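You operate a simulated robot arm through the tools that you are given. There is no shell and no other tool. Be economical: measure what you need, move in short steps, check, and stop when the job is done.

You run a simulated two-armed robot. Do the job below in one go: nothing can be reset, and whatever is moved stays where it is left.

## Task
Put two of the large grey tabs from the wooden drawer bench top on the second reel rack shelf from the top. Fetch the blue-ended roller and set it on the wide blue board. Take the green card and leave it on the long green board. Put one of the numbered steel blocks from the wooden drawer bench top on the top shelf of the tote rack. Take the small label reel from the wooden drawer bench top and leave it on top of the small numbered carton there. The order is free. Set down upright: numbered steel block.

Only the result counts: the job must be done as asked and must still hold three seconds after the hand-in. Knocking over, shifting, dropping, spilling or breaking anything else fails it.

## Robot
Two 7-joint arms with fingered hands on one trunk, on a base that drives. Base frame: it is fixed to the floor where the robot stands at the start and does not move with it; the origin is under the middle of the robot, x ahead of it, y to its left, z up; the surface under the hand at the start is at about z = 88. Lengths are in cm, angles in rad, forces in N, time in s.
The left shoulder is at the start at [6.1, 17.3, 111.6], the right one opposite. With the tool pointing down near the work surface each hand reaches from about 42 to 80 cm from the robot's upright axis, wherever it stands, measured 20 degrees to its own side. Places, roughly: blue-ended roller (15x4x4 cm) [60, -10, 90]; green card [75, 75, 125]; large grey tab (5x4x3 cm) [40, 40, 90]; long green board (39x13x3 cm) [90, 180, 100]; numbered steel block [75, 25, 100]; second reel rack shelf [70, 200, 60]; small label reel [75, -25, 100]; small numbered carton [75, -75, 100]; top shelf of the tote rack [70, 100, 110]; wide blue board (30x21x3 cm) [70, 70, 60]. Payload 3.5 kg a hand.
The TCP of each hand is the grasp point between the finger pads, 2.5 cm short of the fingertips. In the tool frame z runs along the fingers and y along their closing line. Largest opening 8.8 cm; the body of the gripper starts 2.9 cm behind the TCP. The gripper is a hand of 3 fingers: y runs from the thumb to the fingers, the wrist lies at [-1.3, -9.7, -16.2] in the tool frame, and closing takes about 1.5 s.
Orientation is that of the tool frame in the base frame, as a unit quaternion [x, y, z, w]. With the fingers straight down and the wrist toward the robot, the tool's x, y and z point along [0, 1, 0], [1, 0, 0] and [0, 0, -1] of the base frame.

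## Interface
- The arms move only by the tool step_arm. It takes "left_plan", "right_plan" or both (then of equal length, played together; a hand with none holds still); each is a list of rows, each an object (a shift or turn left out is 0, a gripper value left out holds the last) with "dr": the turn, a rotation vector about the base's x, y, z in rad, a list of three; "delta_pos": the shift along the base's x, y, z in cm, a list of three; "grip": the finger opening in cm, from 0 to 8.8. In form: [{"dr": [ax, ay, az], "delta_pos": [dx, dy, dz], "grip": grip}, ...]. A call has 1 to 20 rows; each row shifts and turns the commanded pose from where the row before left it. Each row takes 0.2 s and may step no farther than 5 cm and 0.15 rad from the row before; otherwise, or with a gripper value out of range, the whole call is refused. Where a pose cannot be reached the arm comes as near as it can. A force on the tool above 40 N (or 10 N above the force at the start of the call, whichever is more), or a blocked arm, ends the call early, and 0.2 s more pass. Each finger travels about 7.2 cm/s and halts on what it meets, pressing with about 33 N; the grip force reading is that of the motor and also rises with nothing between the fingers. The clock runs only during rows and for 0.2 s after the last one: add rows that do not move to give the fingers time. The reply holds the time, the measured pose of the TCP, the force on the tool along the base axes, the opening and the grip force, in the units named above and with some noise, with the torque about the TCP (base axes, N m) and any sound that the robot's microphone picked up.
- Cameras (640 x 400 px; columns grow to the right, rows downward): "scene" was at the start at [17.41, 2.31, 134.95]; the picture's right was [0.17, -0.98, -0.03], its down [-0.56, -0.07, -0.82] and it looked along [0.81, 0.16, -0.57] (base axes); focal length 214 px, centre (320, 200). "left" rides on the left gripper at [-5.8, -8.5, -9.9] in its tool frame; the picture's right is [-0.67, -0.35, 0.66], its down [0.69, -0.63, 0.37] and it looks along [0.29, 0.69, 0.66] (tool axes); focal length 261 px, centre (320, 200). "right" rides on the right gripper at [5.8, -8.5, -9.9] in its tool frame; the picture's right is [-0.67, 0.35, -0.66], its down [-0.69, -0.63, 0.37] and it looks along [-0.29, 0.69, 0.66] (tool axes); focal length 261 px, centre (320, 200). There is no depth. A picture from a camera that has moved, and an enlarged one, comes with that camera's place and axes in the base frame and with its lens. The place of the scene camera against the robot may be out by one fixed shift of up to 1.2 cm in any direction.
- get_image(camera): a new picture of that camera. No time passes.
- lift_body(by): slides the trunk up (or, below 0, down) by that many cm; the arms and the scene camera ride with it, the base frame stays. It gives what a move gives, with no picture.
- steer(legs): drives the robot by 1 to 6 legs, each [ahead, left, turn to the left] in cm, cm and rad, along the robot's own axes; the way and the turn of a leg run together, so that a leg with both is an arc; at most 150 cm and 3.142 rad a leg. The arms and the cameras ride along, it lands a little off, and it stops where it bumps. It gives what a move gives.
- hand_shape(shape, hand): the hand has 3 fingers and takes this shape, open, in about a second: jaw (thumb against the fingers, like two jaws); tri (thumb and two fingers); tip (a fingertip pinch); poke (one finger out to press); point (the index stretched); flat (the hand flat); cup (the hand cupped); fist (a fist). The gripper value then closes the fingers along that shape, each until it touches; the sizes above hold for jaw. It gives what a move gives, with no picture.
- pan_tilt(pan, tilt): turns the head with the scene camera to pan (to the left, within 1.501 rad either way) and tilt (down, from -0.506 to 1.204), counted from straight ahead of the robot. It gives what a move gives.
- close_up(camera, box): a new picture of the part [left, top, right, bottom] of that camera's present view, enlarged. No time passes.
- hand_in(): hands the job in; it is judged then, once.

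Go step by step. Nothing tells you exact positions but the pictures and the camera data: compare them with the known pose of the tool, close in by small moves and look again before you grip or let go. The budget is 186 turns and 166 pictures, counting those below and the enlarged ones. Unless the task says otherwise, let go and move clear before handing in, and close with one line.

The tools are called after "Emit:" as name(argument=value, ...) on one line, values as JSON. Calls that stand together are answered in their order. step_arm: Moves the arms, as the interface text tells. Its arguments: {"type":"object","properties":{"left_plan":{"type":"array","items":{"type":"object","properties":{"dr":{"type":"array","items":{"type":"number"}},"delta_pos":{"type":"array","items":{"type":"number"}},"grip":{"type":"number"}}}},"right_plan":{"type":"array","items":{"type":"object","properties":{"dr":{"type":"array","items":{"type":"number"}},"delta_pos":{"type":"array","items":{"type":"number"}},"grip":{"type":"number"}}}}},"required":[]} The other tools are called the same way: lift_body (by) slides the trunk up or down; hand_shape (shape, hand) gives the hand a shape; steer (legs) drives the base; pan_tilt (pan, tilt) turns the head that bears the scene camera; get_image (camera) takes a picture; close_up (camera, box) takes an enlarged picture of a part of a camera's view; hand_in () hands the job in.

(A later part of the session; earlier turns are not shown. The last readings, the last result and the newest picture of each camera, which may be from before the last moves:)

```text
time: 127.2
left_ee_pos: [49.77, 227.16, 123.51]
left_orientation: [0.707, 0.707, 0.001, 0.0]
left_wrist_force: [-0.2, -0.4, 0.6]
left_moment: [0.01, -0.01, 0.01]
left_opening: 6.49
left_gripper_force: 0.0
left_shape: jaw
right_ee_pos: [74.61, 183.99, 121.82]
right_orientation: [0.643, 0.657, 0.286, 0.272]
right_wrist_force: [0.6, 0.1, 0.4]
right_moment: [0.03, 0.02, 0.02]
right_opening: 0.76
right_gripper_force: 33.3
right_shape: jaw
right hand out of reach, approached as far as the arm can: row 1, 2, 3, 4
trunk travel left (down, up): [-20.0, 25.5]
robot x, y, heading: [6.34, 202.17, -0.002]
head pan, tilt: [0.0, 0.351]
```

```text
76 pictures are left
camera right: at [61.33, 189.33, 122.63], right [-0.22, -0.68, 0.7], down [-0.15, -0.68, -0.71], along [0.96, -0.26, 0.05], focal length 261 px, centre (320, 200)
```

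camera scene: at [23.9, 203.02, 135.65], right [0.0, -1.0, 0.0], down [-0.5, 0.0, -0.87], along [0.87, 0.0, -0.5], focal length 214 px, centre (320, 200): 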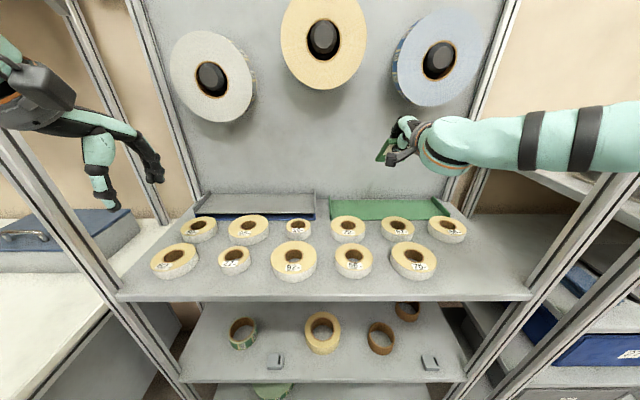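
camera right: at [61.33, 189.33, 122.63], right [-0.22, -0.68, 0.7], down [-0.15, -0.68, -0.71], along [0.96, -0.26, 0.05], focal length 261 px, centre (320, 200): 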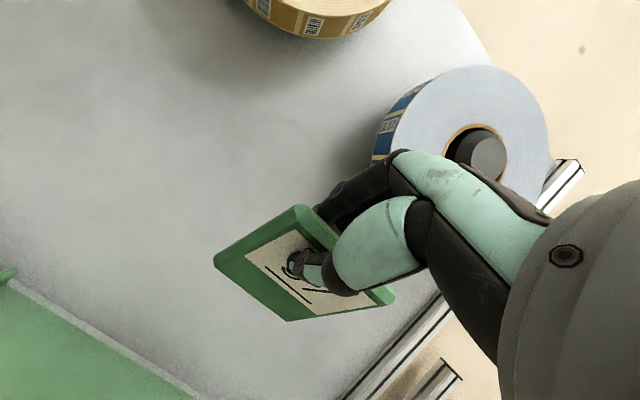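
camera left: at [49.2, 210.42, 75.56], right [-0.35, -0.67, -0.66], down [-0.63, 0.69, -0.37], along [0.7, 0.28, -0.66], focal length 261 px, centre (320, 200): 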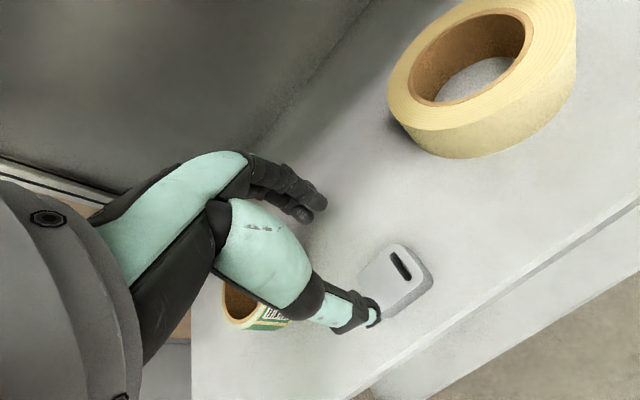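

That pitch isn't reachable lower down. I'll reduce the pitch to about 0.5 and try lowering.

Emit:
step_arm(right_plan=[{"dr": [0, 0.15, 0], "delta_pos": [0, 0.8, 0]}, {"dr": [0, 0.15, 0], "delta_pos": [0, 0.8, 0]}, {"delta_pos": [0, 0.8, -2]}, {"delta_pos": [0, 0.6, -2]}, {"delta_pos": [0, 0, -3]}, {}])

```text
time: 128.6
left_ee_pos: [49.75, 227.26, 123.5]
left_orientation: [0.708, 0.706, 0.001, -0.001]
left_wrist_force: [-0.8, 0.2, -0.3]
left_moment: [-0.01, -0.02, -0.02]
left_opening: 6.49
left_gripper_force: 0.1
left_shape: jaw
right_ee_pos: [74.66, 186.93, 114.62]
right_orientation: [0.678, 0.689, 0.187, 0.172]
right_wrist_force: [-0.3, -0.2, 0.3]
right_moment: [0.02, 0.02, -0.05]
right_opening: 0.78
right_gripper_force: 33.3
right_shape: jaw
trunk travel left (down, up): [-20.0, 25.5]
robot x, y, heading: [6.1, 202.46, -0.001]
head pan, tilt: [0.0, 0.351]
```

Works with pitch ≈0.5. Drive 6 cm closer and advance.

Emit:
steer(legs=[[6, 0, 0]])

Emit:
step_arm(right_plan=[{"delta_pos": [2, 0, -1.5]}, {"delta_pos": [2, 0, -1.5]}, {"delta_pos": [1.5, 0, -1.5]}, {"delta_pos": [0, 0, -1.5]}, {}])

Emit:
get_image(camera="scene")

Emit:
get_image(camera="right")

```text
time: 129.6
left_ee_pos: [55.44, 227.18, 123.68]
left_orientation: [0.708, 0.707, 0.002, 0.001]
left_wrist_force: [0.6, 0.0, 0.7]
left_moment: [0.01, 0.0, 0.0]
left_opening: 6.47
left_gripper_force: 0.1
left_shape: jaw
right_ee_pos: [80.41, 186.89, 114.93]
right_orientation: [0.677, 0.69, 0.188, 0.173]
right_wrist_force: [-0.8, 0.8, -0.2]
right_moment: [0.01, 0.03, -0.02]
right_opening: 0.79
right_gripper_force: 33.6
right_shape: jaw
trunk travel left (down, up): [-20.0, 25.5]
robot x, y, heading: [12.26, 202.36, -0.003]
head pan, tilt: [0.0, 0.351]
```

```text
time: 130.8
left_ee_pos: [55.76, 227.09, 123.44]
left_orientation: [0.707, 0.707, 0.0, 0.001]
left_wrist_force: [-0.1, -0.6, 0.2]
left_moment: [-0.01, -0.01, 0.02]
left_opening: 6.48
left_gripper_force: 0.0
left_shape: jaw
right_ee_pos: [86.24, 186.92, 108.66]
right_orientation: [0.678, 0.69, 0.187, 0.172]
right_wrist_force: [0.8, 0.6, -0.8]
right_moment: [0.0, 0.04, -0.01]
right_opening: 0.76
right_gripper_force: 33.4
right_shape: jaw
trunk travel left (down, up): [-20.0, 25.5]
robot x, y, heading: [11.72, 202.52, -0.003]
head pan, tilt: [0.0, 0.351]
```

```text
75 pictures are left
camera scene: at [29.85, 203.07, 135.66], right [0.0, -1.0, 0.0], down [-0.5, 0.0, -0.87], along [0.87, 0.0, -0.5], focal length 214 px, centre (320, 200)
```

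scene: 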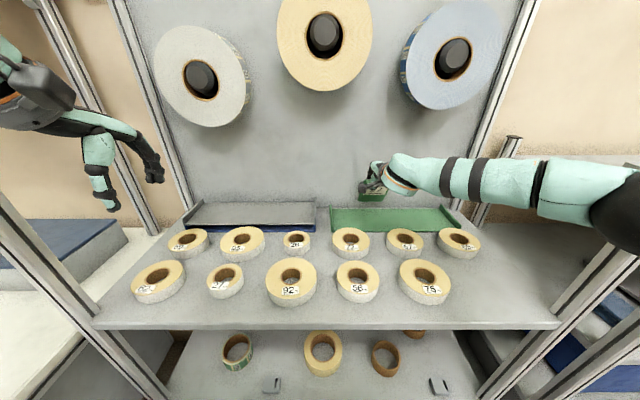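

```text
74 pictures are left
camera right: at [73.77, 192.34, 113.33], right [0.0, -0.68, 0.73], down [-0.35, -0.68, -0.64], along [0.94, -0.26, -0.24], focal length 261 px, centre (320, 200)
```

right: 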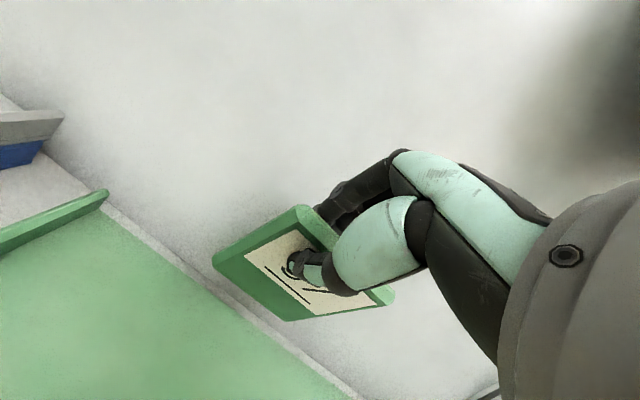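

The board's back edge is x≈92.6, surface ≈95.5. The card's lower edge is now near [90.8, 100.5]; lower toward the board.

Emit:
step_arm(right_plan=[{"delta_pos": [0.4, 0, -1.2]}, {"delta_pos": [0.4, 0, -1.2]}, {"delta_pos": [0, 0, -1]}, {}])

Emit:
get_image(camera="right")

Emit:
close_up(camera="scene", box=[310, 130, 470, 250])

```text
time: 131.8
left_ee_pos: [55.76, 227.02, 123.56]
left_orientation: [0.708, 0.706, 0.001, 0.0]
left_wrist_force: [0.7, 0.2, 0.3]
left_moment: [-0.03, 0.04, -0.01]
left_opening: 6.49
left_gripper_force: 0.1
left_shape: jaw
right_ee_pos: [86.89, 186.91, 105.28]
right_orientation: [0.678, 0.69, 0.187, 0.171]
right_wrist_force: [0.0, 0.5, -0.7]
right_moment: [0.04, 0.01, 0.01]
right_opening: 0.79
right_gripper_force: 32.9
right_shape: jaw
trunk travel left (down, up): [-20.0, 25.5]
robot x, y, heading: [12.05, 202.48, -0.002]
head pan, tilt: [0.0, 0.351]
```

```text
73 pictures are left
camera right: at [74.51, 192.38, 109.85], right [0.0, -0.68, 0.73], down [-0.35, -0.68, -0.64], along [0.94, -0.26, -0.24], focal length 261 px, centre (320, 200)
```

right: 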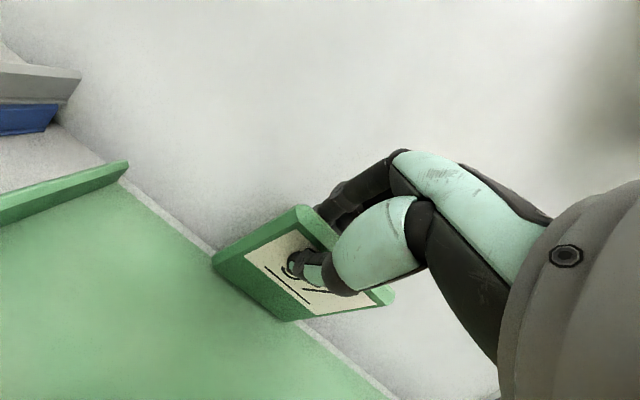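

```text
3.33 times, centred on (390, 190) of scene
camera zoom: at [29.84, 203.06, 135.67], right [0.0, -1.0, 0.0], down [-0.5, 0.0, -0.87], along [0.87, 0.0, -0.5], focal length 715 px, centre (87, 233)
```

zoom: 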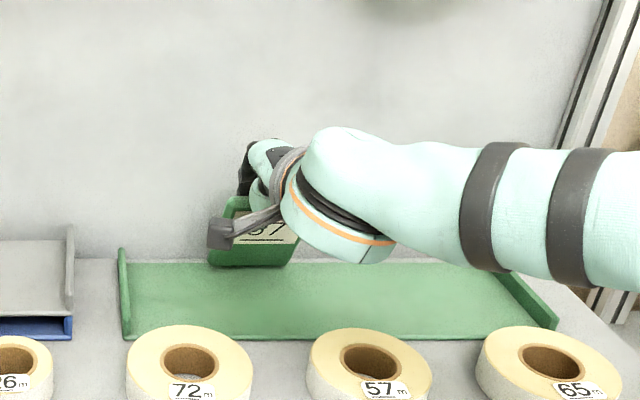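

Emit:
step_arm(right_plan=[{"delta_pos": [0, 0, -0.5]}, {"delta_pos": [0, 0, -0.4]}, {"delta_pos": [0, 0, -0.3]}, {"delta_pos": [0, 0, -0.3]}, {}])

Emit:
close_up(camera="right", box=[100, 140, 420, 380])

```text
time: 133.0
left_ee_pos: [55.53, 227.09, 123.63]
left_orientation: [0.708, 0.707, 0.0, 0.002]
left_wrist_force: [-0.8, -0.3, 0.5]
left_moment: [0.03, 0.03, 0.01]
left_opening: 6.47
left_gripper_force: 0.0
left_shape: jaw
right_ee_pos: [86.8, 186.74, 103.95]
right_orientation: [0.677, 0.69, 0.188, 0.172]
right_wrist_force: [-2.4, -0.8, 8.9]
right_moment: [-0.02, -0.33, 0.0]
right_opening: 0.82
right_gripper_force: 32.8
right_shape: jaw
trunk travel left (down, up): [-20.0, 25.5]
robot x, y, heading: [11.95, 202.35, -0.001]
head pan, tilt: [0.0, 0.351]
```

```text
1.67 times, centred on (260, 260) of right
camera zoom: at [74.38, 192.36, 108.59], right [0.0, -0.68, 0.73], down [-0.35, -0.68, -0.64], along [0.94, -0.26, -0.24], focal length 434 px, centre (420, 100)
```

zoom: 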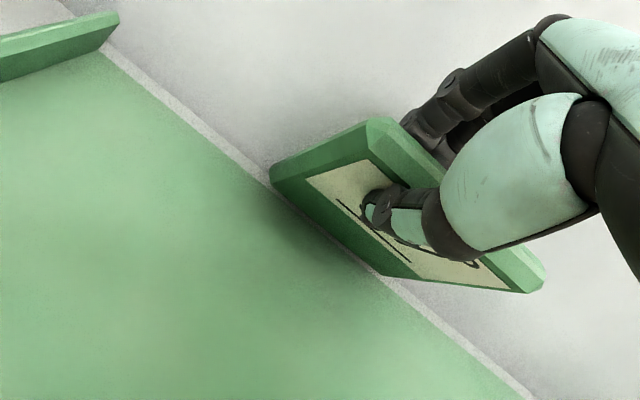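

Contact. I shift slightly forward onto the board and try to lay the card further over, pivoting about its lower edge.

Emit:
step_arm(right_plan=[{"delta_pos": [-0.6, 0, 0.5]}, {"dr": [0, -0.07, 0], "delta_pos": [-0.5, 0, -0.3]}, {"dr": [0, -0.07, 0], "delta_pos": [-0.5, 0, -0.35]}, {}])

```text
time: 134.0
left_ee_pos: [55.72, 227.09, 123.5]
left_orientation: [0.708, 0.706, 0.001, 0.0]
left_wrist_force: [-0.2, -0.3, -0.2]
left_moment: [-0.01, 0.0, -0.04]
left_opening: 6.48
left_gripper_force: 0.0
left_shape: jaw
right_ee_pos: [85.83, 186.76, 103.98]
right_orientation: [0.671, 0.683, 0.21, 0.196]
right_wrist_force: [0.6, -0.4, 1.2]
right_moment: [-0.03, -0.1, 0.03]
right_opening: 0.77
right_gripper_force: 33.1
right_shape: jaw
right hand out of reach, approached as far as the arm can: row 3
trunk travel left (down, up): [-20.0, 25.5]
robot x, y, heading: [12.06, 202.7, -0.001]
head pan, tilt: [0.0, 0.351]
```

Emit:
step_arm(right_plan=[{"delta_pos": [0, 0, -0.3]}, {"delta_pos": [0, 0, -0.2]}, {"grip": 1.3}, {}, {"grip": 2.2}, {}, {}])

Emit:
get_image(camera="right")

Emit:
close_up(camera="scene", box=[310, 130, 470, 250])

```text
time: 135.6
left_ee_pos: [55.84, 227.14, 123.47]
left_orientation: [0.708, 0.706, 0.0, 0.001]
left_wrist_force: [0.3, 0.2, 0.2]
left_moment: [0.03, 0.01, 0.03]
left_opening: 6.48
left_gripper_force: 0.1
left_shape: jaw
right_ee_pos: [85.75, 186.84, 103.57]
right_orientation: [0.67, 0.684, 0.211, 0.195]
right_wrist_force: [0.2, -0.2, -0.9]
right_moment: [0.01, -0.02, 0.0]
right_opening: 2.17
right_gripper_force: 0.2
right_shape: jaw
trunk travel left (down, up): [-20.0, 25.5]
robot x, y, heading: [11.96, 202.48, -0.005]
head pan, tilt: [0.0, 0.351]
```

```text
70 pictures are left
camera right: at [73.12, 192.32, 107.26], right [-0.05, -0.68, 0.73], down [-0.31, -0.68, -0.66], along [0.95, -0.26, -0.17], focal length 261 px, centre (320, 200)
```

right: 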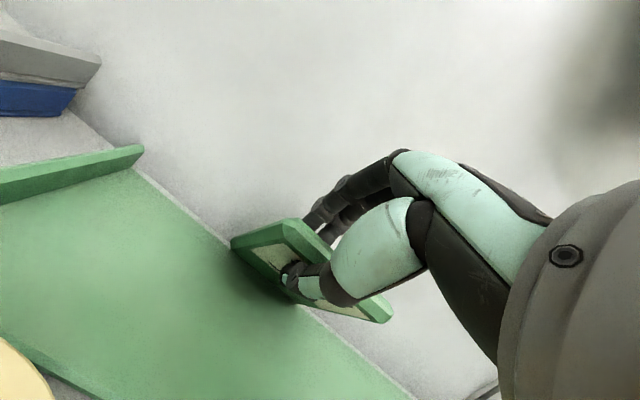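

```text
3.33 times, centred on (390, 190) of scene
camera zoom: at [29.85, 203.06, 135.66], right [0.0, -1.0, 0.0], down [-0.5, 0.0, -0.87], along [0.87, 0.0, -0.5], focal length 715 px, centre (87, 233)
```

zoom: 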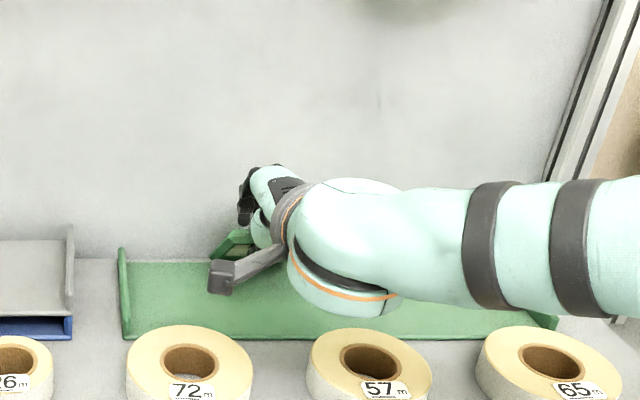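

The card now leans on the thumb. Lower the hand so the card lies down, then slide the thumb out backward.

Emit:
step_arm(right_plan=[{"delta_pos": [-0.3, 0, -0.8]}, {"delta_pos": [-0.3, 0, -0.8]}, {"delta_pos": [-0.3, 0, -0.8]}, {"delta_pos": [-0.3, 0, -0.7]}, {}])

Emit:
get_image(camera="right")

Emit:
close_up(camera="scene", box=[310, 130, 470, 250])

```text
time: 136.8
left_ee_pos: [55.81, 227.1, 123.58]
left_orientation: [0.708, 0.706, 0.0, 0.001]
left_wrist_force: [0.3, 1.4, 0.6]
left_moment: [-0.05, 0.0, 0.0]
left_opening: 6.49
left_gripper_force: 0.0
left_shape: jaw
right_ee_pos: [85.79, 186.89, 103.46]
right_orientation: [0.671, 0.684, 0.21, 0.195]
right_wrist_force: [-1.2, 0.6, -0.2]
right_moment: [-0.03, 0.01, 0.0]
right_opening: 2.15
right_gripper_force: 0.2
right_shape: jaw
right hand out of reach, approached as far as the arm can: row 1, 2, 3, 4
trunk travel left (down, up): [-20.0, 25.5]
robot x, y, heading: [11.84, 202.41, 0.003]
head pan, tilt: [0.0, 0.351]
```

```text
68 pictures are left
camera right: at [73.12, 192.32, 107.26], right [-0.05, -0.68, 0.73], down [-0.31, -0.68, -0.66], along [0.95, -0.26, -0.17], focal length 261 px, centre (320, 200)
```

right: 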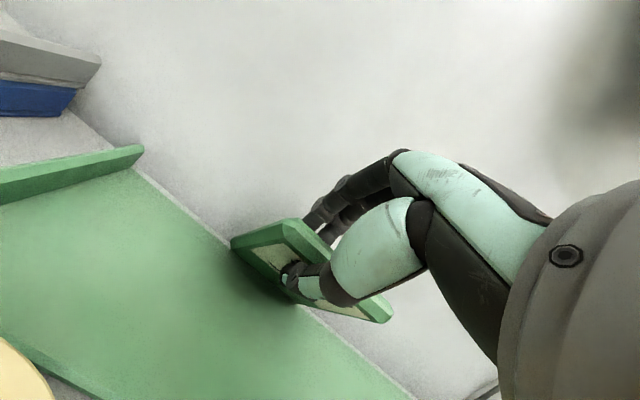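

```text
3.33 times, centred on (390, 190) of scene
camera zoom: at [29.84, 203.06, 135.66], right [0.0, -1.0, 0.0], down [-0.5, 0.0, -0.87], along [0.87, 0.0, -0.5], focal length 715 px, centre (87, 233)
```

zoom: 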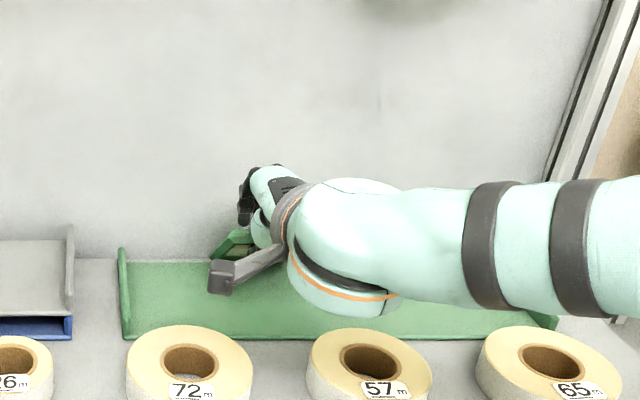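

Emit:
step_arm(right_plan=[{"dr": [0, 0.05, 0], "delta_pos": [-0.2, 0, -0.8]}, {"dr": [0, 0.05, 0], "delta_pos": [-0.2, 0, -0.8]}, {"dr": [0, 0.05, 0], "delta_pos": [-0.2, 0, -0.8]}, {"dr": [0, 0.05, 0], "delta_pos": [-0.2, 0, -0.7]}, {}])

Emit:
get_image(camera="right")

```text
time: 138.0
left_ee_pos: [55.64, 227.17, 123.57]
left_orientation: [0.708, 0.706, 0.001, 0.002]
left_wrist_force: [-0.2, 0.7, 0.4]
left_moment: [0.0, -0.02, 0.0]
left_opening: 6.47
left_gripper_force: 0.0
left_shape: jaw
right_ee_pos: [85.03, 186.85, 100.42]
right_orientation: [0.688, 0.7, 0.144, 0.127]
right_wrist_force: [-1.1, 0.1, 1.9]
right_moment: [-0.06, -0.2, 0.0]
right_opening: 2.39
right_gripper_force: 0.0
right_shape: jaw
trunk travel left (down, up): [-20.0, 25.5]
robot x, y, heading: [11.76, 202.4, 0.001]
head pan, tilt: [0.0, 0.351]
```

```text
66 pictures are left
camera right: at [73.18, 192.34, 106.65], right [0.09, -0.68, 0.73], down [-0.43, -0.68, -0.59], along [0.9, -0.26, -0.36], focal length 261 px, centre (320, 200)
```

right: 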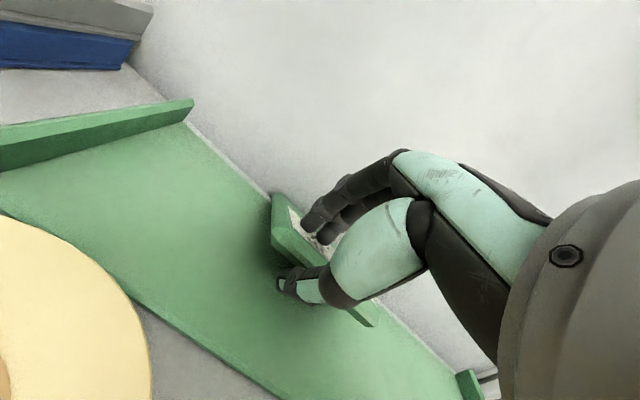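

Emit:
close_up(camera="right", box=[230, 150, 430, 350])

Emit:
close_up(camera="scene", box=[330, 160, 430, 235])

```text
2.00 times, centred on (330, 250) of right
camera zoom: at [73.18, 192.34, 106.65], right [0.09, -0.68, 0.73], down [-0.43, -0.68, -0.59], along [0.9, -0.26, -0.36], focal length 521 px, centre (300, 100)
```

zoom: 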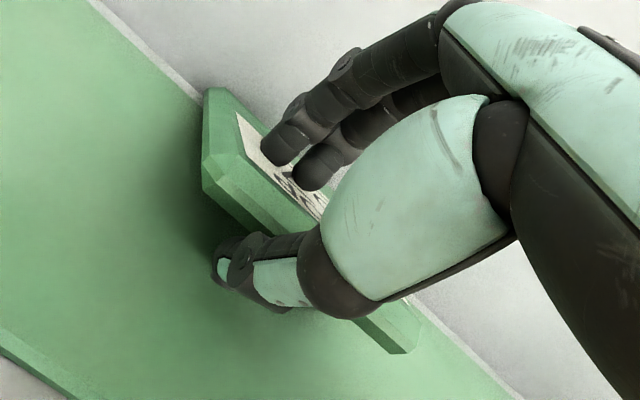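

```text
5.33 times, centred on (380, 198) of scene
camera zoom: at [29.77, 203.07, 135.68], right [0.0, -1.0, 0.0], down [-0.5, 0.0, -0.87], along [0.87, 0.0, -0.5], focal length 1144 px, centre (0, 213)
```

zoom: 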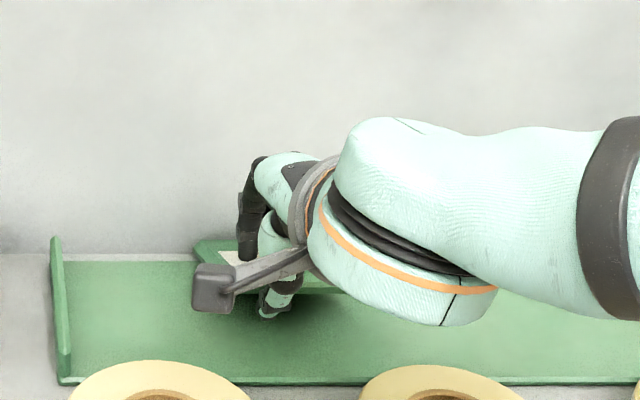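

The card is nearly flat, face up, with its near end on the thumb. Pull the hand back slowly to let it down.

Emit:
step_arm(right_plan=[{"delta_pos": [-0.5, 0, 0], "grip": 3}, {"delta_pos": [-0.7, 0, 0]}, {"delta_pos": [-0.8, 0, 0]}, {}])

Emit:
get_image(camera="right")

```text
time: 139.0
left_ee_pos: [55.79, 227.2, 123.57]
left_orientation: [0.708, 0.706, 0.0, 0.0]
left_wrist_force: [0.4, 0.8, -0.3]
left_moment: [0.02, 0.01, 0.03]
left_opening: 6.5
left_gripper_force: 0.2
left_shape: jaw
right_ee_pos: [83.1, 186.73, 100.56]
right_orientation: [0.689, 0.7, 0.142, 0.127]
right_wrist_force: [-0.3, 0.3, 0.3]
right_moment: [0.02, -0.02, -0.02]
right_opening: 2.98
right_gripper_force: 0.0
right_shape: jaw
trunk travel left (down, up): [-20.0, 25.5]
robot x, y, heading: [12.0, 202.63, -0.003]
head pan, tilt: [0.0, 0.351]
```

```text
63 pictures are left
camera right: at [71.23, 192.3, 106.73], right [0.09, -0.68, 0.73], down [-0.43, -0.68, -0.59], along [0.9, -0.26, -0.36], focal length 261 px, centre (320, 200)
```

right: 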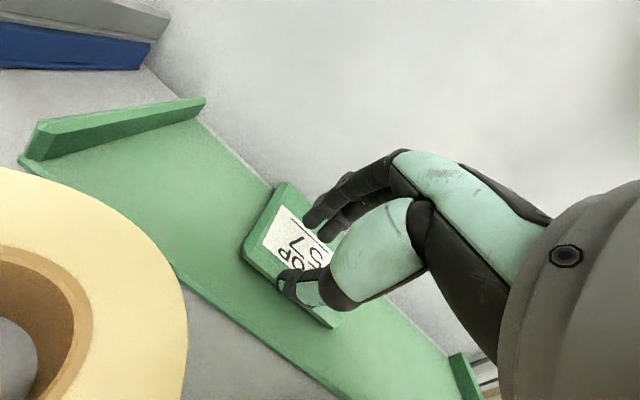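

The card lies flat on the board. Lift the hand straight up, check, then retreat.

Emit:
step_arm(right_plan=[{"delta_pos": [0, 0, 1.5]}, {"delta_pos": [0, 0, 2]}, {"delta_pos": [-1, 0, 3]}, {"delta_pos": [-2, 0, 3]}, {"delta_pos": [-3, 0, 3]}, {"delta_pos": [-3, 0, 2]}, {"delta_pos": [-3, 0, 1]}, {}])

Emit:
get_image(camera="right")

Emit:
close_up(camera="scene", box=[300, 150, 480, 280])

```text
time: 140.8
left_ee_pos: [55.78, 227.0, 123.51]
left_orientation: [0.708, 0.706, 0.0, 0.0]
left_wrist_force: [-0.8, -0.3, -0.7]
left_moment: [0.02, 0.01, 0.0]
left_opening: 6.46
left_gripper_force: 0.0
left_shape: jaw
right_ee_pos: [70.93, 186.99, 116.25]
right_orientation: [0.688, 0.7, 0.143, 0.127]
right_wrist_force: [1.0, 0.1, 1.0]
right_moment: [0.0, 0.0, 0.01]
right_opening: 2.99
right_gripper_force: 0.1
right_shape: jaw
trunk travel left (down, up): [-20.0, 25.5]
robot x, y, heading: [11.68, 202.91, 0.0]
head pan, tilt: [0.0, 0.351]
```

```text
62 pictures are left
camera right: at [59.25, 192.4, 122.34], right [0.09, -0.68, 0.73], down [-0.43, -0.68, -0.59], along [0.9, -0.26, -0.36], focal length 261 px, centre (320, 200)
```

right: 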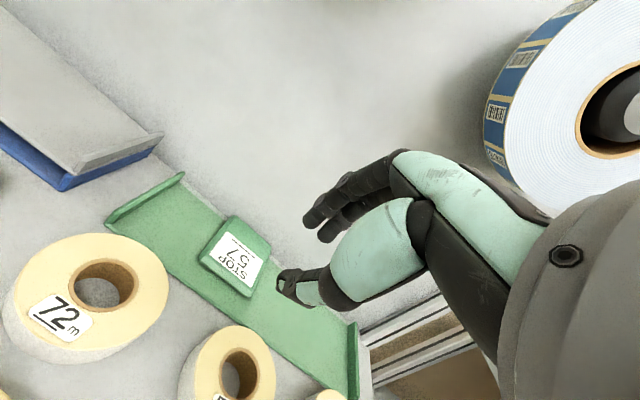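

```text
3.08 times, centred on (390, 215) of scene
camera zoom: at [29.89, 203.07, 135.65], right [0.0, -1.0, 0.0], down [-0.5, 0.0, -0.87], along [0.87, 0.0, -0.5], focal length 660 px, centre (105, 154)
```

zoom: 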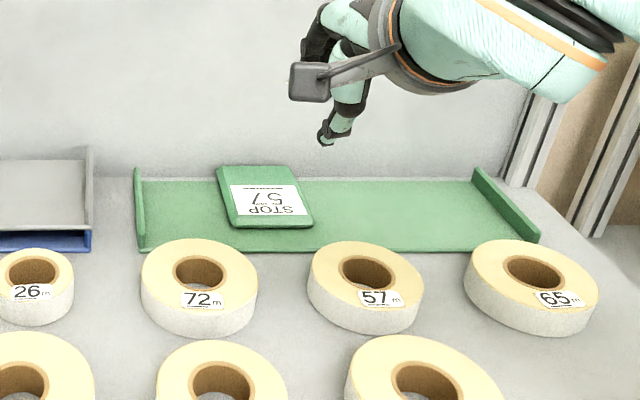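

The card is on the green board. I back out, level the hand, and return to the bench for the roller and a steel block.

Emit:
steer(legs=[[-46, 0, 0], [0, -145, 0], [0, -44, 0]])

Emit:
step_arm(right_plan=[{"dr": [0, 0.13, 0], "delta_pos": [-2, 0, 1], "grip": 8.8}, {"dr": [0, 0.13, 0], "delta_pos": [-2, 0, 1]}, {"dr": [0, 0.125, 0], "delta_pos": [-2, 0, 1]}, {"delta_pos": [-2, 0, 1]}, {}], left_plan=[{"grip": 8.8}, {}, {}, {}, {}])

Emit:
pan_tilt(pan=0, tilt=0.55)

Emit:
get_image(camera="scene")

```text
time: 152.6
left_ee_pos: [10.01, 40.12, 123.51]
left_orientation: [0.703, 0.711, -0.001, 0.001]
left_wrist_force: [0.7, 0.8, -0.2]
left_moment: [-0.02, 0.01, -0.03]
left_opening: 6.49
left_gripper_force: 0.1
left_shape: jaw
right_ee_pos: [25.78, 0.22, 116.07]
right_orientation: [0.684, 0.704, 0.143, 0.126]
right_wrist_force: [-0.5, 0.4, -0.8]
right_moment: [0.01, -0.01, 0.01]
right_opening: 2.98
right_gripper_force: 0.0
right_shape: jaw
trunk travel left (down, up): [-20.0, 25.5]
robot x, y, heading: [-33.61, 14.72, 0.01]
head pan, tilt: [0.0, 0.351]
```

```text
time: 153.8
left_ee_pos: [10.03, 40.05, 123.53]
left_orientation: [0.703, 0.711, 0.001, 0.001]
left_wrist_force: [0.2, -0.3, -0.1]
left_moment: [0.0, -0.03, 0.02]
left_opening: 8.76
left_gripper_force: 0.1
left_shape: jaw
right_ee_pos: [17.81, 0.28, 120.15]
right_orientation: [0.698, 0.716, 0.011, -0.012]
right_wrist_force: [0.4, -0.3, 0.3]
right_moment: [0.02, 0.0, 0.01]
right_opening: 8.74
right_gripper_force: 0.0
right_shape: jaw
trunk travel left (down, up): [-20.0, 25.5]
robot x, y, heading: [-33.41, 15.17, 0.012]
head pan, tilt: [0.0, 0.351]
```

```text
time: 154.5
left_ee_pos: [9.94, 40.09, 123.61]
left_orientation: [0.703, 0.711, 0.0, 0.001]
left_wrist_force: [0.5, 0.1, -0.6]
left_moment: [0.02, 0.03, 0.0]
left_opening: 8.77
left_gripper_force: 0.3
left_shape: jaw
right_ee_pos: [17.87, 0.29, 120.1]
right_orientation: [0.699, 0.715, 0.01, -0.012]
right_wrist_force: [0.5, 0.7, 0.4]
right_moment: [0.05, -0.03, 0.01]
right_opening: 8.77
right_gripper_force: 0.0
right_shape: jaw
trunk travel left (down, up): [-20.0, 25.5]
robot x, y, heading: [-33.4, 14.65, 0.009]
head pan, tilt: [0.0, 0.55]
```

```text
60 pictures are left
camera scene: at [-16.16, 15.67, 133.93], right [0.01, -1.0, 0.0], down [-0.66, -0.01, -0.75], along [0.75, 0.01, -0.66], focal length 214 px, centre (320, 200)
```

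scene: 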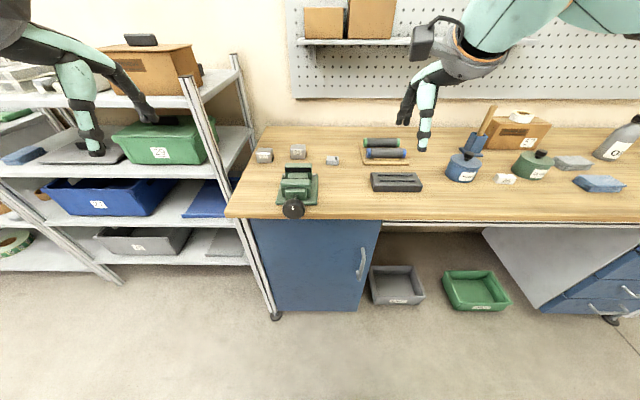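

Emit:
steer(legs=[[33, 0, -0.01]])

Emit:
get_image(camera="scene")

Emit:
get_image(camera="right")

Emit:
get_image(camera="left")

```text
time: 156.7
left_ee_pos: [42.97, 39.58, 123.58]
left_orientation: [0.707, 0.707, 0.001, 0.002]
left_wrist_force: [0.1, -0.8, 0.4]
left_moment: [0.03, -0.03, -0.01]
left_opening: 8.76
left_gripper_force: 0.2
left_shape: jaw
right_ee_pos: [50.31, -0.35, 120.09]
right_orientation: [0.703, 0.711, 0.012, -0.011]
right_wrist_force: [-0.3, 0.6, 0.8]
right_moment: [0.0, -0.04, 0.01]
right_opening: 8.75
right_gripper_force: 0.1
right_shape: jaw
trunk travel left (down, up): [-20.0, 25.5]
robot x, y, heading: [-0.43, 14.95, -0.008]
head pan, tilt: [0.0, 0.55]
```

```text
59 pictures are left
camera scene: at [16.49, 15.58, 133.94], right [0.0, -1.0, 0.0], down [-0.66, 0.0, -0.75], along [0.75, 0.0, -0.66], focal length 214 px, centre (320, 200)
```

scene: 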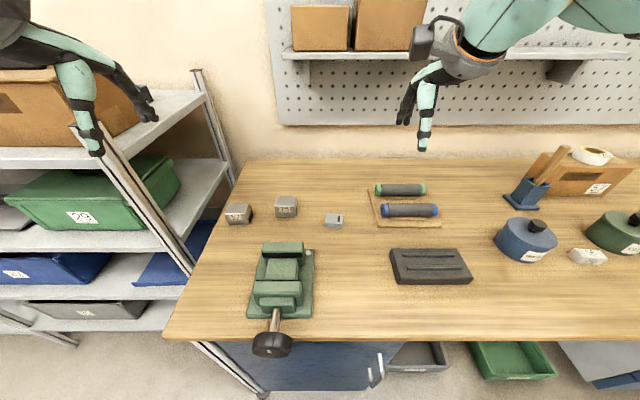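

```text
58 pictures are left
camera right: at [41.69, 5.13, 130.31], right [0.36, -0.69, 0.63], down [-0.62, -0.68, -0.39], along [0.7, -0.26, -0.67], focal length 261 px, centre (320, 200)
```

right: 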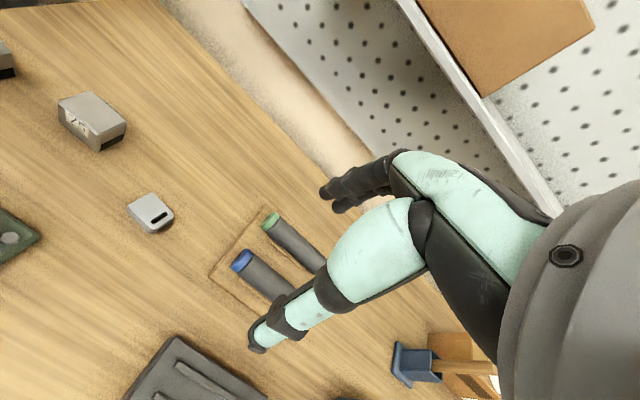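

```text
57 pictures are left
camera left: at [34.49, 33.98, 133.43], right [-0.35, -0.67, -0.66], down [-0.63, 0.69, -0.37], along [0.7, 0.28, -0.66], focal length 261 px, centre (320, 200)
```

left: 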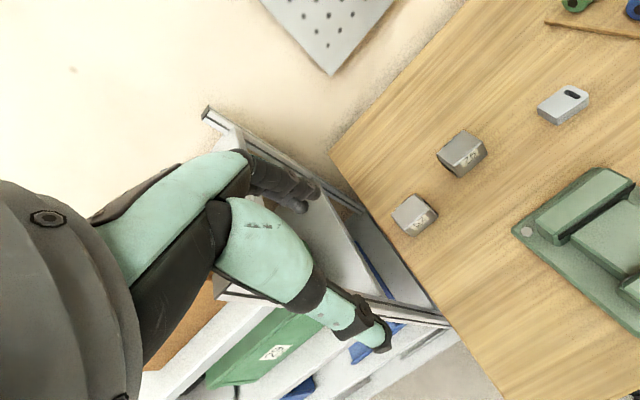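

The blue-ended roller is at about [60.4,-10.3], block "75" at about [62.7,25.2]. Bring both hands above.

Emit:
step_arm(right_plan=[{"delta_pos": [1.5, -1.5, -3]}, {"delta_pos": [1.5, -1.5, -3]}, {"delta_pos": [1.5, -1.5, -3]}, {"delta_pos": [1.5, -1.5, -3]}, {"delta_pos": [1.5, -1.5, -3]}, {"delta_pos": [1.5, -1.5, -3]}, {"delta_pos": [1.1, -1, -2]}, {}], left_plan=[{"delta_pos": [2.9, -2.1, -3]}, {"delta_pos": [2.9, -2.1, -3]}, {"delta_pos": [2.9, -2.1, -3]}, {"delta_pos": [2.9, -2.1, -3]}, {"delta_pos": [2.9, -2.1, -3]}, {"delta_pos": [2.9, -2.1, -3]}, {"delta_pos": [2.3, -1.8, -3.5]}, {}])

Emit:
get_image(camera="right")

Emit:
get_image(camera="left")

```text
time: 158.5
left_ee_pos: [62.72, 25.16, 101.94]
left_orientation: [0.707, 0.707, 0.001, 0.002]
left_wrist_force: [-0.2, 0.9, -0.2]
left_moment: [0.0, -0.03, 0.03]
left_opening: 8.78
left_gripper_force: 0.0
left_shape: jaw
right_ee_pos: [60.31, -10.04, 99.95]
right_orientation: [0.703, 0.711, 0.01, -0.01]
right_wrist_force: [0.1, -0.2, 0.6]
right_moment: [0.0, 0.05, 0.03]
right_opening: 8.76
right_gripper_force: 0.2
right_shape: jaw
trunk travel left (down, up): [-20.0, 25.5]
robot x, y, heading: [-0.97, 14.73, -0.005]
head pan, tilt: [0.0, 0.55]
```

```text
56 pictures are left
camera right: at [51.77, -4.7, 110.13], right [0.36, -0.69, 0.64], down [-0.62, -0.68, -0.39], along [0.7, -0.26, -0.67], focal length 261 px, centre (320, 200)
```

right: 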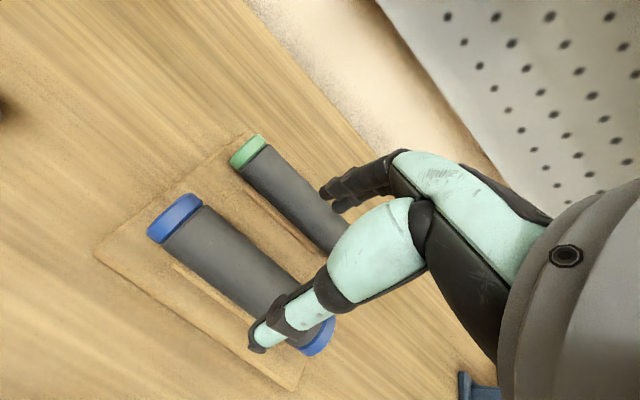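

```text
55 pictures are left
camera left: at [54.15, 19.47, 111.75], right [-0.35, -0.67, -0.66], down [-0.63, 0.69, -0.37], along [0.7, 0.28, -0.66], focal length 261 px, centre (320, 200)
```

left: 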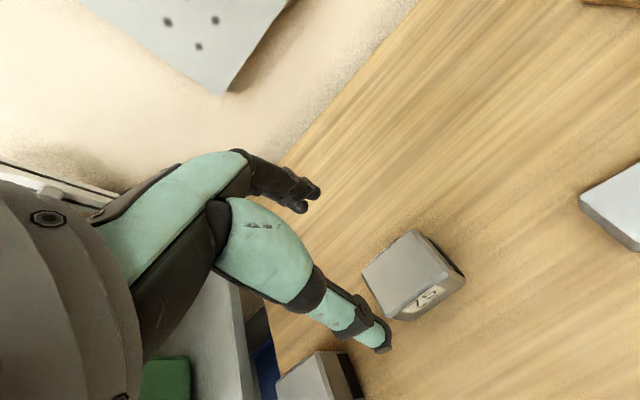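

Fine corrections: the roller centre is [59.7,-10.5]; the block centre is [62.4,24.3] with yaw ≈0.15. Descend.

Emit:
step_arm(right_plan=[{"delta_pos": [-0.5, -0.4, -2]}, {"delta_pos": [0, 0, -2.5]}, {"delta_pos": [0, 0, -2]}, {"delta_pos": [0, 0, -1]}, {}], left_plan=[{"delta_pos": [-0.2, -0.8, -2], "dr": [0, 0, 0.14]}, {"delta_pos": [0, 0, -2.5]}, {"delta_pos": [0, 0, -2]}, {"delta_pos": [0, 0, -1]}, {}])

Emit:
get_image(camera="right")

Emit:
get_image(camera="left")

```text
time: 159.7
left_ee_pos: [62.55, 24.47, 94.54]
left_orientation: [0.657, 0.754, 0.002, 0.001]
left_wrist_force: [-0.3, 0.0, 0.3]
left_moment: [-0.03, 0.02, 0.0]
left_opening: 8.78
left_gripper_force: 0.1
left_shape: jaw
right_ee_pos: [60.05, -10.7, 92.58]
right_orientation: [0.704, 0.71, 0.012, -0.01]
right_wrist_force: [0.9, -0.3, 0.2]
right_moment: [-0.02, 0.02, 0.0]
right_opening: 8.78
right_gripper_force: 0.1
right_shape: jaw
trunk travel left (down, up): [-20.0, 25.5]
robot x, y, heading: [-0.69, 14.89, -0.004]
head pan, tilt: [0.0, 0.55]
```

```text
54 pictures are left
camera right: at [51.31, -5.32, 102.72], right [0.36, -0.69, 0.63], down [-0.62, -0.68, -0.39], along [0.7, -0.26, -0.67], focal length 261 px, centre (320, 200)
```

right: 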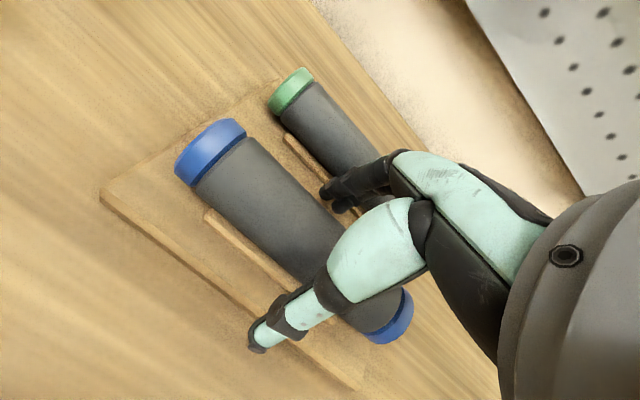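

```text
53 pictures are left
camera left: at [54.97, 17.67, 104.33], right [-0.25, -0.71, -0.66], down [-0.72, 0.59, -0.37], along [0.65, 0.38, -0.66], focal length 261 px, centre (320, 200)
```

left: 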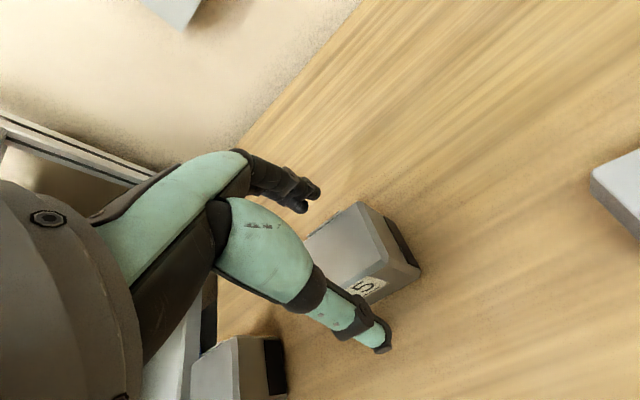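

Aligned. Raise the right slightly to clear the cradle ribs, lower the left onto the block, and close both.

Emit:
step_arm(right_plan=[{"delta_pos": [-0.1, 0.1, 0.5]}, {}, {}, {"grip": 5.5}, {}, {"grip": 2}, {}, {}, {}, {}], left_plan=[{"delta_pos": [0, 0.1, -1.5]}, {"delta_pos": [0, 0, -1.5]}, {"delta_pos": [0, 0, -0.6]}, {"grip": 6.5}, {}, {"grip": 2}, {}, {}, {}, {}])

Emit:
get_image(camera="right")

Emit:
get_image(camera="left")

```text
time: 161.9
left_ee_pos: [62.49, 24.6, 90.96]
left_orientation: [0.656, 0.755, 0.0, 0.0]
left_wrist_force: [-1.1, -0.5, -0.1]
left_moment: [-0.02, -0.01, -0.02]
left_opening: 3.96
left_gripper_force: 33.5
left_shape: jaw
right_ee_pos: [59.88, -10.71, 93.05]
right_orientation: [0.703, 0.711, 0.011, -0.012]
right_wrist_force: [-1.3, 0.6, 0.1]
right_moment: [0.02, -0.01, 0.03]
right_opening: 3.3
right_gripper_force: 32.7
right_shape: jaw
trunk travel left (down, up): [-20.0, 25.5]
robot x, y, heading: [-0.88, 14.7, -0.001]
head pan, tilt: [0.0, 0.55]
```

```text
52 pictures are left
camera right: at [51.29, -5.24, 103.22], right [0.36, -0.69, 0.63], down [-0.62, -0.68, -0.39], along [0.7, -0.26, -0.67], focal length 261 px, centre (320, 200)
```

right: 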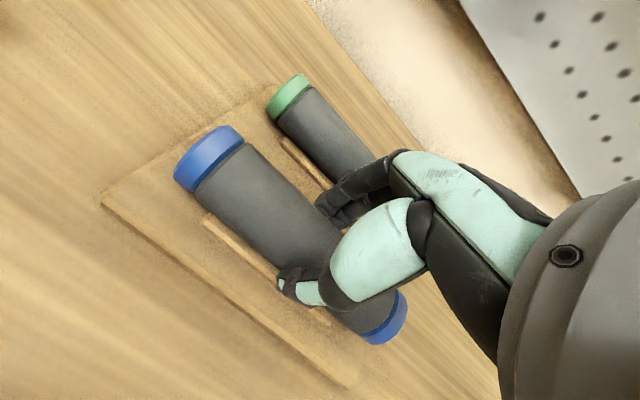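

```text
51 pictures are left
camera left: at [54.94, 17.77, 100.8], right [-0.25, -0.71, -0.66], down [-0.72, 0.59, -0.37], along [0.65, 0.38, -0.66], focal length 261 px, centre (320, 200)
```

left: 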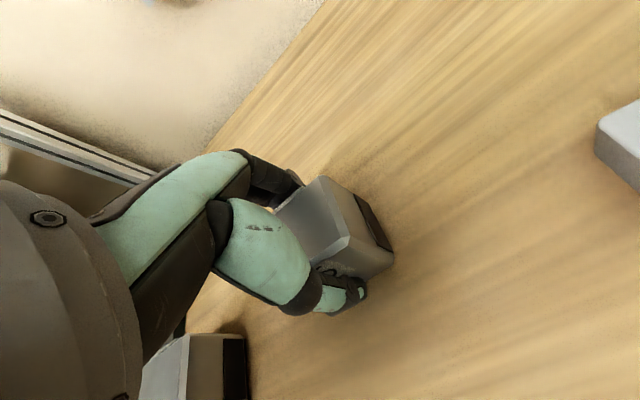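

Both gripped. Lift gently.

Emit:
step_arm(right_plan=[{"delta_pos": [0, 0, 1]}, {"delta_pos": [0, 0, 2]}, {"delta_pos": [0, 0, 3]}, {"delta_pos": [0, 0, 4]}, {"delta_pos": [0, 0, 4]}, {"delta_pos": [-1, 0, 4]}, {"delta_pos": [-2, 0, 4]}, {}], left_plan=[{"delta_pos": [0, 0, 1]}, {"delta_pos": [0, 0, 2]}, {"delta_pos": [0, 0, 3]}, {"delta_pos": [-1, 0, 4]}, {"delta_pos": [-1, 0, 4]}, {"delta_pos": [-1, 0, 4]}, {"delta_pos": [-2, 0, 4]}, {}])

Emit:
get_image(camera="scene")

```text
time: 163.7
left_ee_pos: [57.71, 24.71, 112.77]
left_orientation: [0.656, 0.755, 0.0, 0.0]
left_wrist_force: [0.5, -0.3, -3.6]
left_moment: [0.01, 0.04, -0.01]
left_opening: 3.92
left_gripper_force: 33.0
left_shape: jaw
right_ee_pos: [56.89, -10.56, 114.89]
right_orientation: [0.704, 0.71, 0.009, -0.012]
right_wrist_force: [-0.1, 0.5, -2.2]
right_moment: [0.01, -0.01, 0.02]
right_opening: 3.26
right_gripper_force: 33.2
right_shape: jaw
trunk travel left (down, up): [-20.0, 25.5]
robot x, y, heading: [-0.9, 14.86, -0.003]
head pan, tilt: [0.0, 0.55]
```

```text
50 pictures are left
camera scene: at [16.8, 15.57, 133.87], right [0.0, -1.0, 0.0], down [-0.66, 0.0, -0.75], along [0.75, 0.0, -0.66], focal length 214 px, centre (320, 200)
```

scene: 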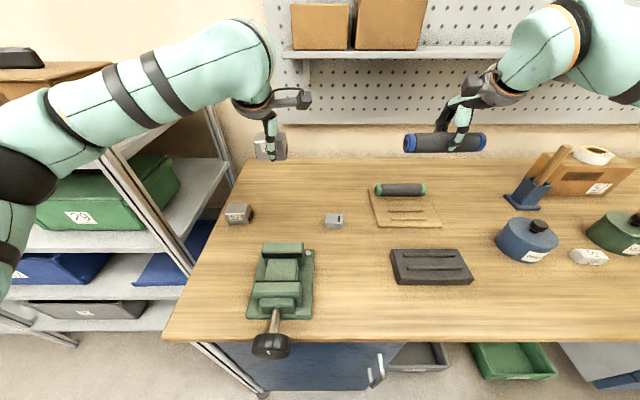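

Both are held. Back off, drive left in front of the tote rack, raise the trunk.

Emit:
steer(legs=[[-34, 0, 0], [0, 77, 0]])

Emit:
lift_body(by=21)

Emit:
pan_tilt(pan=0, tilt=0.5)

Emit:
get_image(camera="scene")

```text
time: 169.7
left_ee_pos: [23.73, 102.05, 112.68]
left_orientation: [0.655, 0.756, 0.001, 0.001]
left_wrist_force: [0.1, 0.6, -3.1]
left_moment: [-0.01, 0.0, -0.03]
left_opening: 3.91
left_gripper_force: 32.8
left_shape: jaw
right_ee_pos: [22.83, 66.69, 114.91]
right_orientation: [0.702, 0.712, 0.01, -0.012]
right_wrist_force: [0.4, -0.3, -1.9]
right_moment: [0.0, 0.02, 0.0]
right_opening: 3.28
right_gripper_force: 32.7
right_shape: jaw
trunk travel left (down, up): [-20.0, 25.5]
robot x, y, heading: [-34.42, 92.08, 0.006]
head pan, tilt: [0.0, 0.55]
```

```text
time: 171.9
left_ee_pos: [23.64, 102.23, 133.92]
left_orientation: [0.655, 0.756, 0.001, 0.0]
left_wrist_force: [0.8, 0.1, -3.8]
left_moment: [-0.02, -0.01, 0.0]
left_opening: 3.93
left_gripper_force: 32.8
left_shape: jaw
right_ee_pos: [22.94, 66.74, 136.05]
right_orientation: [0.703, 0.711, 0.01, -0.012]
right_wrist_force: [-1.1, 0.0, -2.4]
right_moment: [-0.01, -0.03, 0.0]
right_opening: 3.29
right_gripper_force: 33.0
right_shape: jaw
trunk travel left (down, up): [-41.0, 4.5]
robot x, y, heading: [-34.47, 92.13, 0.002]
head pan, tilt: [0.0, 0.55]
```

```text
time: 172.6
left_ee_pos: [23.56, 102.17, 133.83]
left_orientation: [0.655, 0.756, 0.001, 0.0]
left_wrist_force: [0.8, -0.6, -3.4]
left_moment: [-0.04, -0.01, 0.04]
left_opening: 3.9
left_gripper_force: 33.0
left_shape: jaw
right_ee_pos: [22.89, 66.76, 135.95]
right_orientation: [0.702, 0.712, 0.01, -0.011]
right_wrist_force: [0.8, -0.2, -1.9]
right_moment: [-0.01, -0.02, 0.01]
right_opening: 3.26
right_gripper_force: 33.1
right_shape: jaw
trunk travel left (down, up): [-41.0, 4.5]
robot x, y, heading: [-34.38, 91.98, 0.009]
head pan, tilt: [0.0, 0.499]
```

```text
49 pictures are left
camera scene: at [-25.87, 92.83, 157.97], right [0.0, -1.0, 0.0], down [-0.49, 0.0, -0.87], along [0.87, 0.0, -0.49], focal length 214 px, centre (320, 200)
```

scene: 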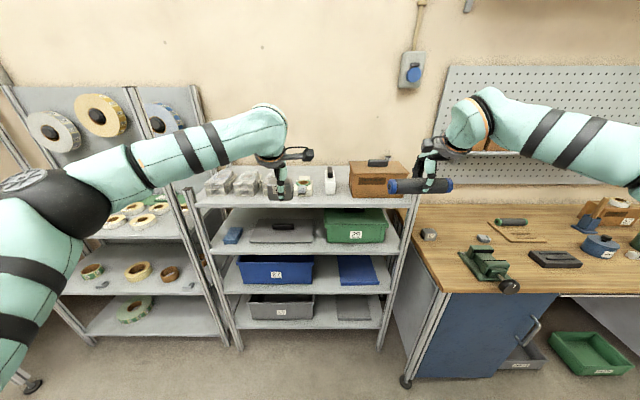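

Drive in over the top shelf.

Emit:
close_up(camera="scene", box=[220, 190, 420, 315])

Emit:
steer(legs=[[46, 0, 0]])

Emit:
pan_tilt(pan=0.2, tilt=0.6)

Emit:
get_image(camera="scene")

Emit:
get_image(camera="left")

```text
3.20 times, centred on (320, 252) of scene
camera zoom: at [-25.87, 92.83, 157.97], right [0.0, -1.0, 0.0], down [-0.49, 0.0, -0.87], along [0.87, 0.0, -0.49], focal length 686 px, centre (320, 32)
```

zoom: 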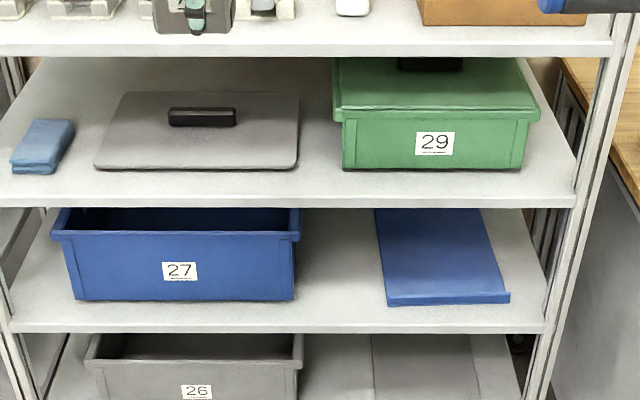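

```text
time: 175.3
left_ee_pos: [68.23, 102.6, 134.0]
left_orientation: [0.652, 0.758, 0.001, 0.002]
left_wrist_force: [-0.1, 0.6, -3.2]
left_moment: [0.01, 0.01, 0.02]
left_opening: 3.96
left_gripper_force: 33.6
left_shape: jaw
right_ee_pos: [67.52, 67.27, 136.11]
right_orientation: [0.7, 0.714, 0.011, -0.012]
right_wrist_force: [-0.1, -0.2, -1.2]
right_moment: [-0.02, 0.0, -0.04]
right_opening: 3.29
right_gripper_force: 33.1
right_shape: jaw
trunk travel left (down, up): [-41.0, 4.5]
robot x, y, heading: [10.15, 92.28, 0.008]
head pan, tilt: [0.0, 0.499]
```

```text
time: 176.0
left_ee_pos: [68.47, 102.63, 133.91]
left_orientation: [0.653, 0.757, 0.001, 0.001]
left_wrist_force: [0.9, 0.0, -2.9]
left_moment: [-0.03, -0.01, -0.02]
left_opening: 3.95
left_gripper_force: 32.7
left_shape: jaw
right_ee_pos: [67.91, 67.33, 135.92]
right_orientation: [0.7, 0.714, 0.011, -0.012]
right_wrist_force: [0.2, -0.5, -2.6]
right_moment: [0.0, -0.01, 0.03]
right_opening: 3.26
right_gripper_force: 32.9
right_shape: jaw
trunk travel left (down, up): [-41.0, 4.5]
robot x, y, heading: [10.36, 92.12, 0.012]
head pan, tilt: [0.201, 0.6]
```

```text
47 pictures are left
camera scene: at [18.49, 94.81, 157.07], right [0.21, -0.98, 0.0], down [-0.56, -0.12, -0.82], along [0.8, 0.17, -0.57], focal length 214 px, centre (320, 200)
```

scene: 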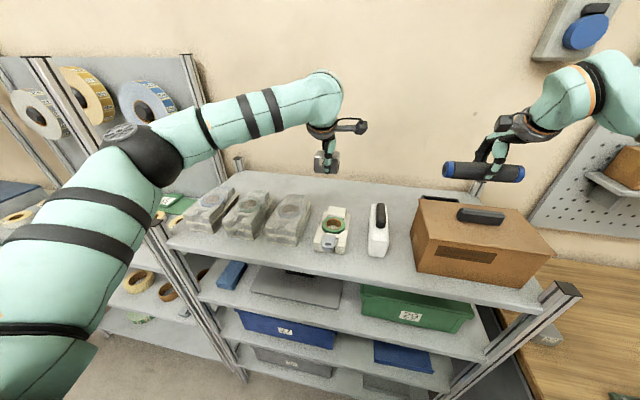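

```text
46 pictures are left
camera left: at [60.89, 95.74, 143.7], right [-0.24, -0.71, -0.66], down [-0.72, 0.58, -0.37], along [0.65, 0.38, -0.66], focal length 261 px, centre (320, 200)
```

left: 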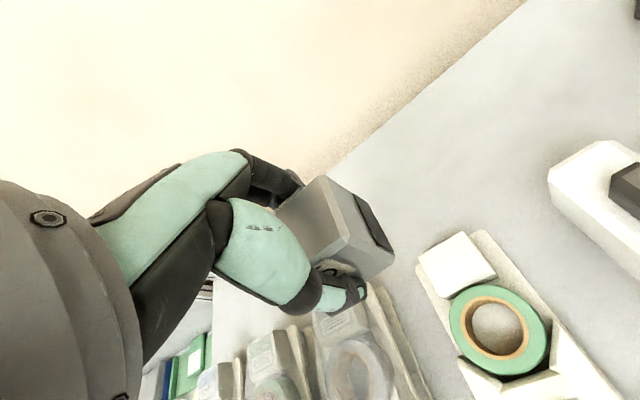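

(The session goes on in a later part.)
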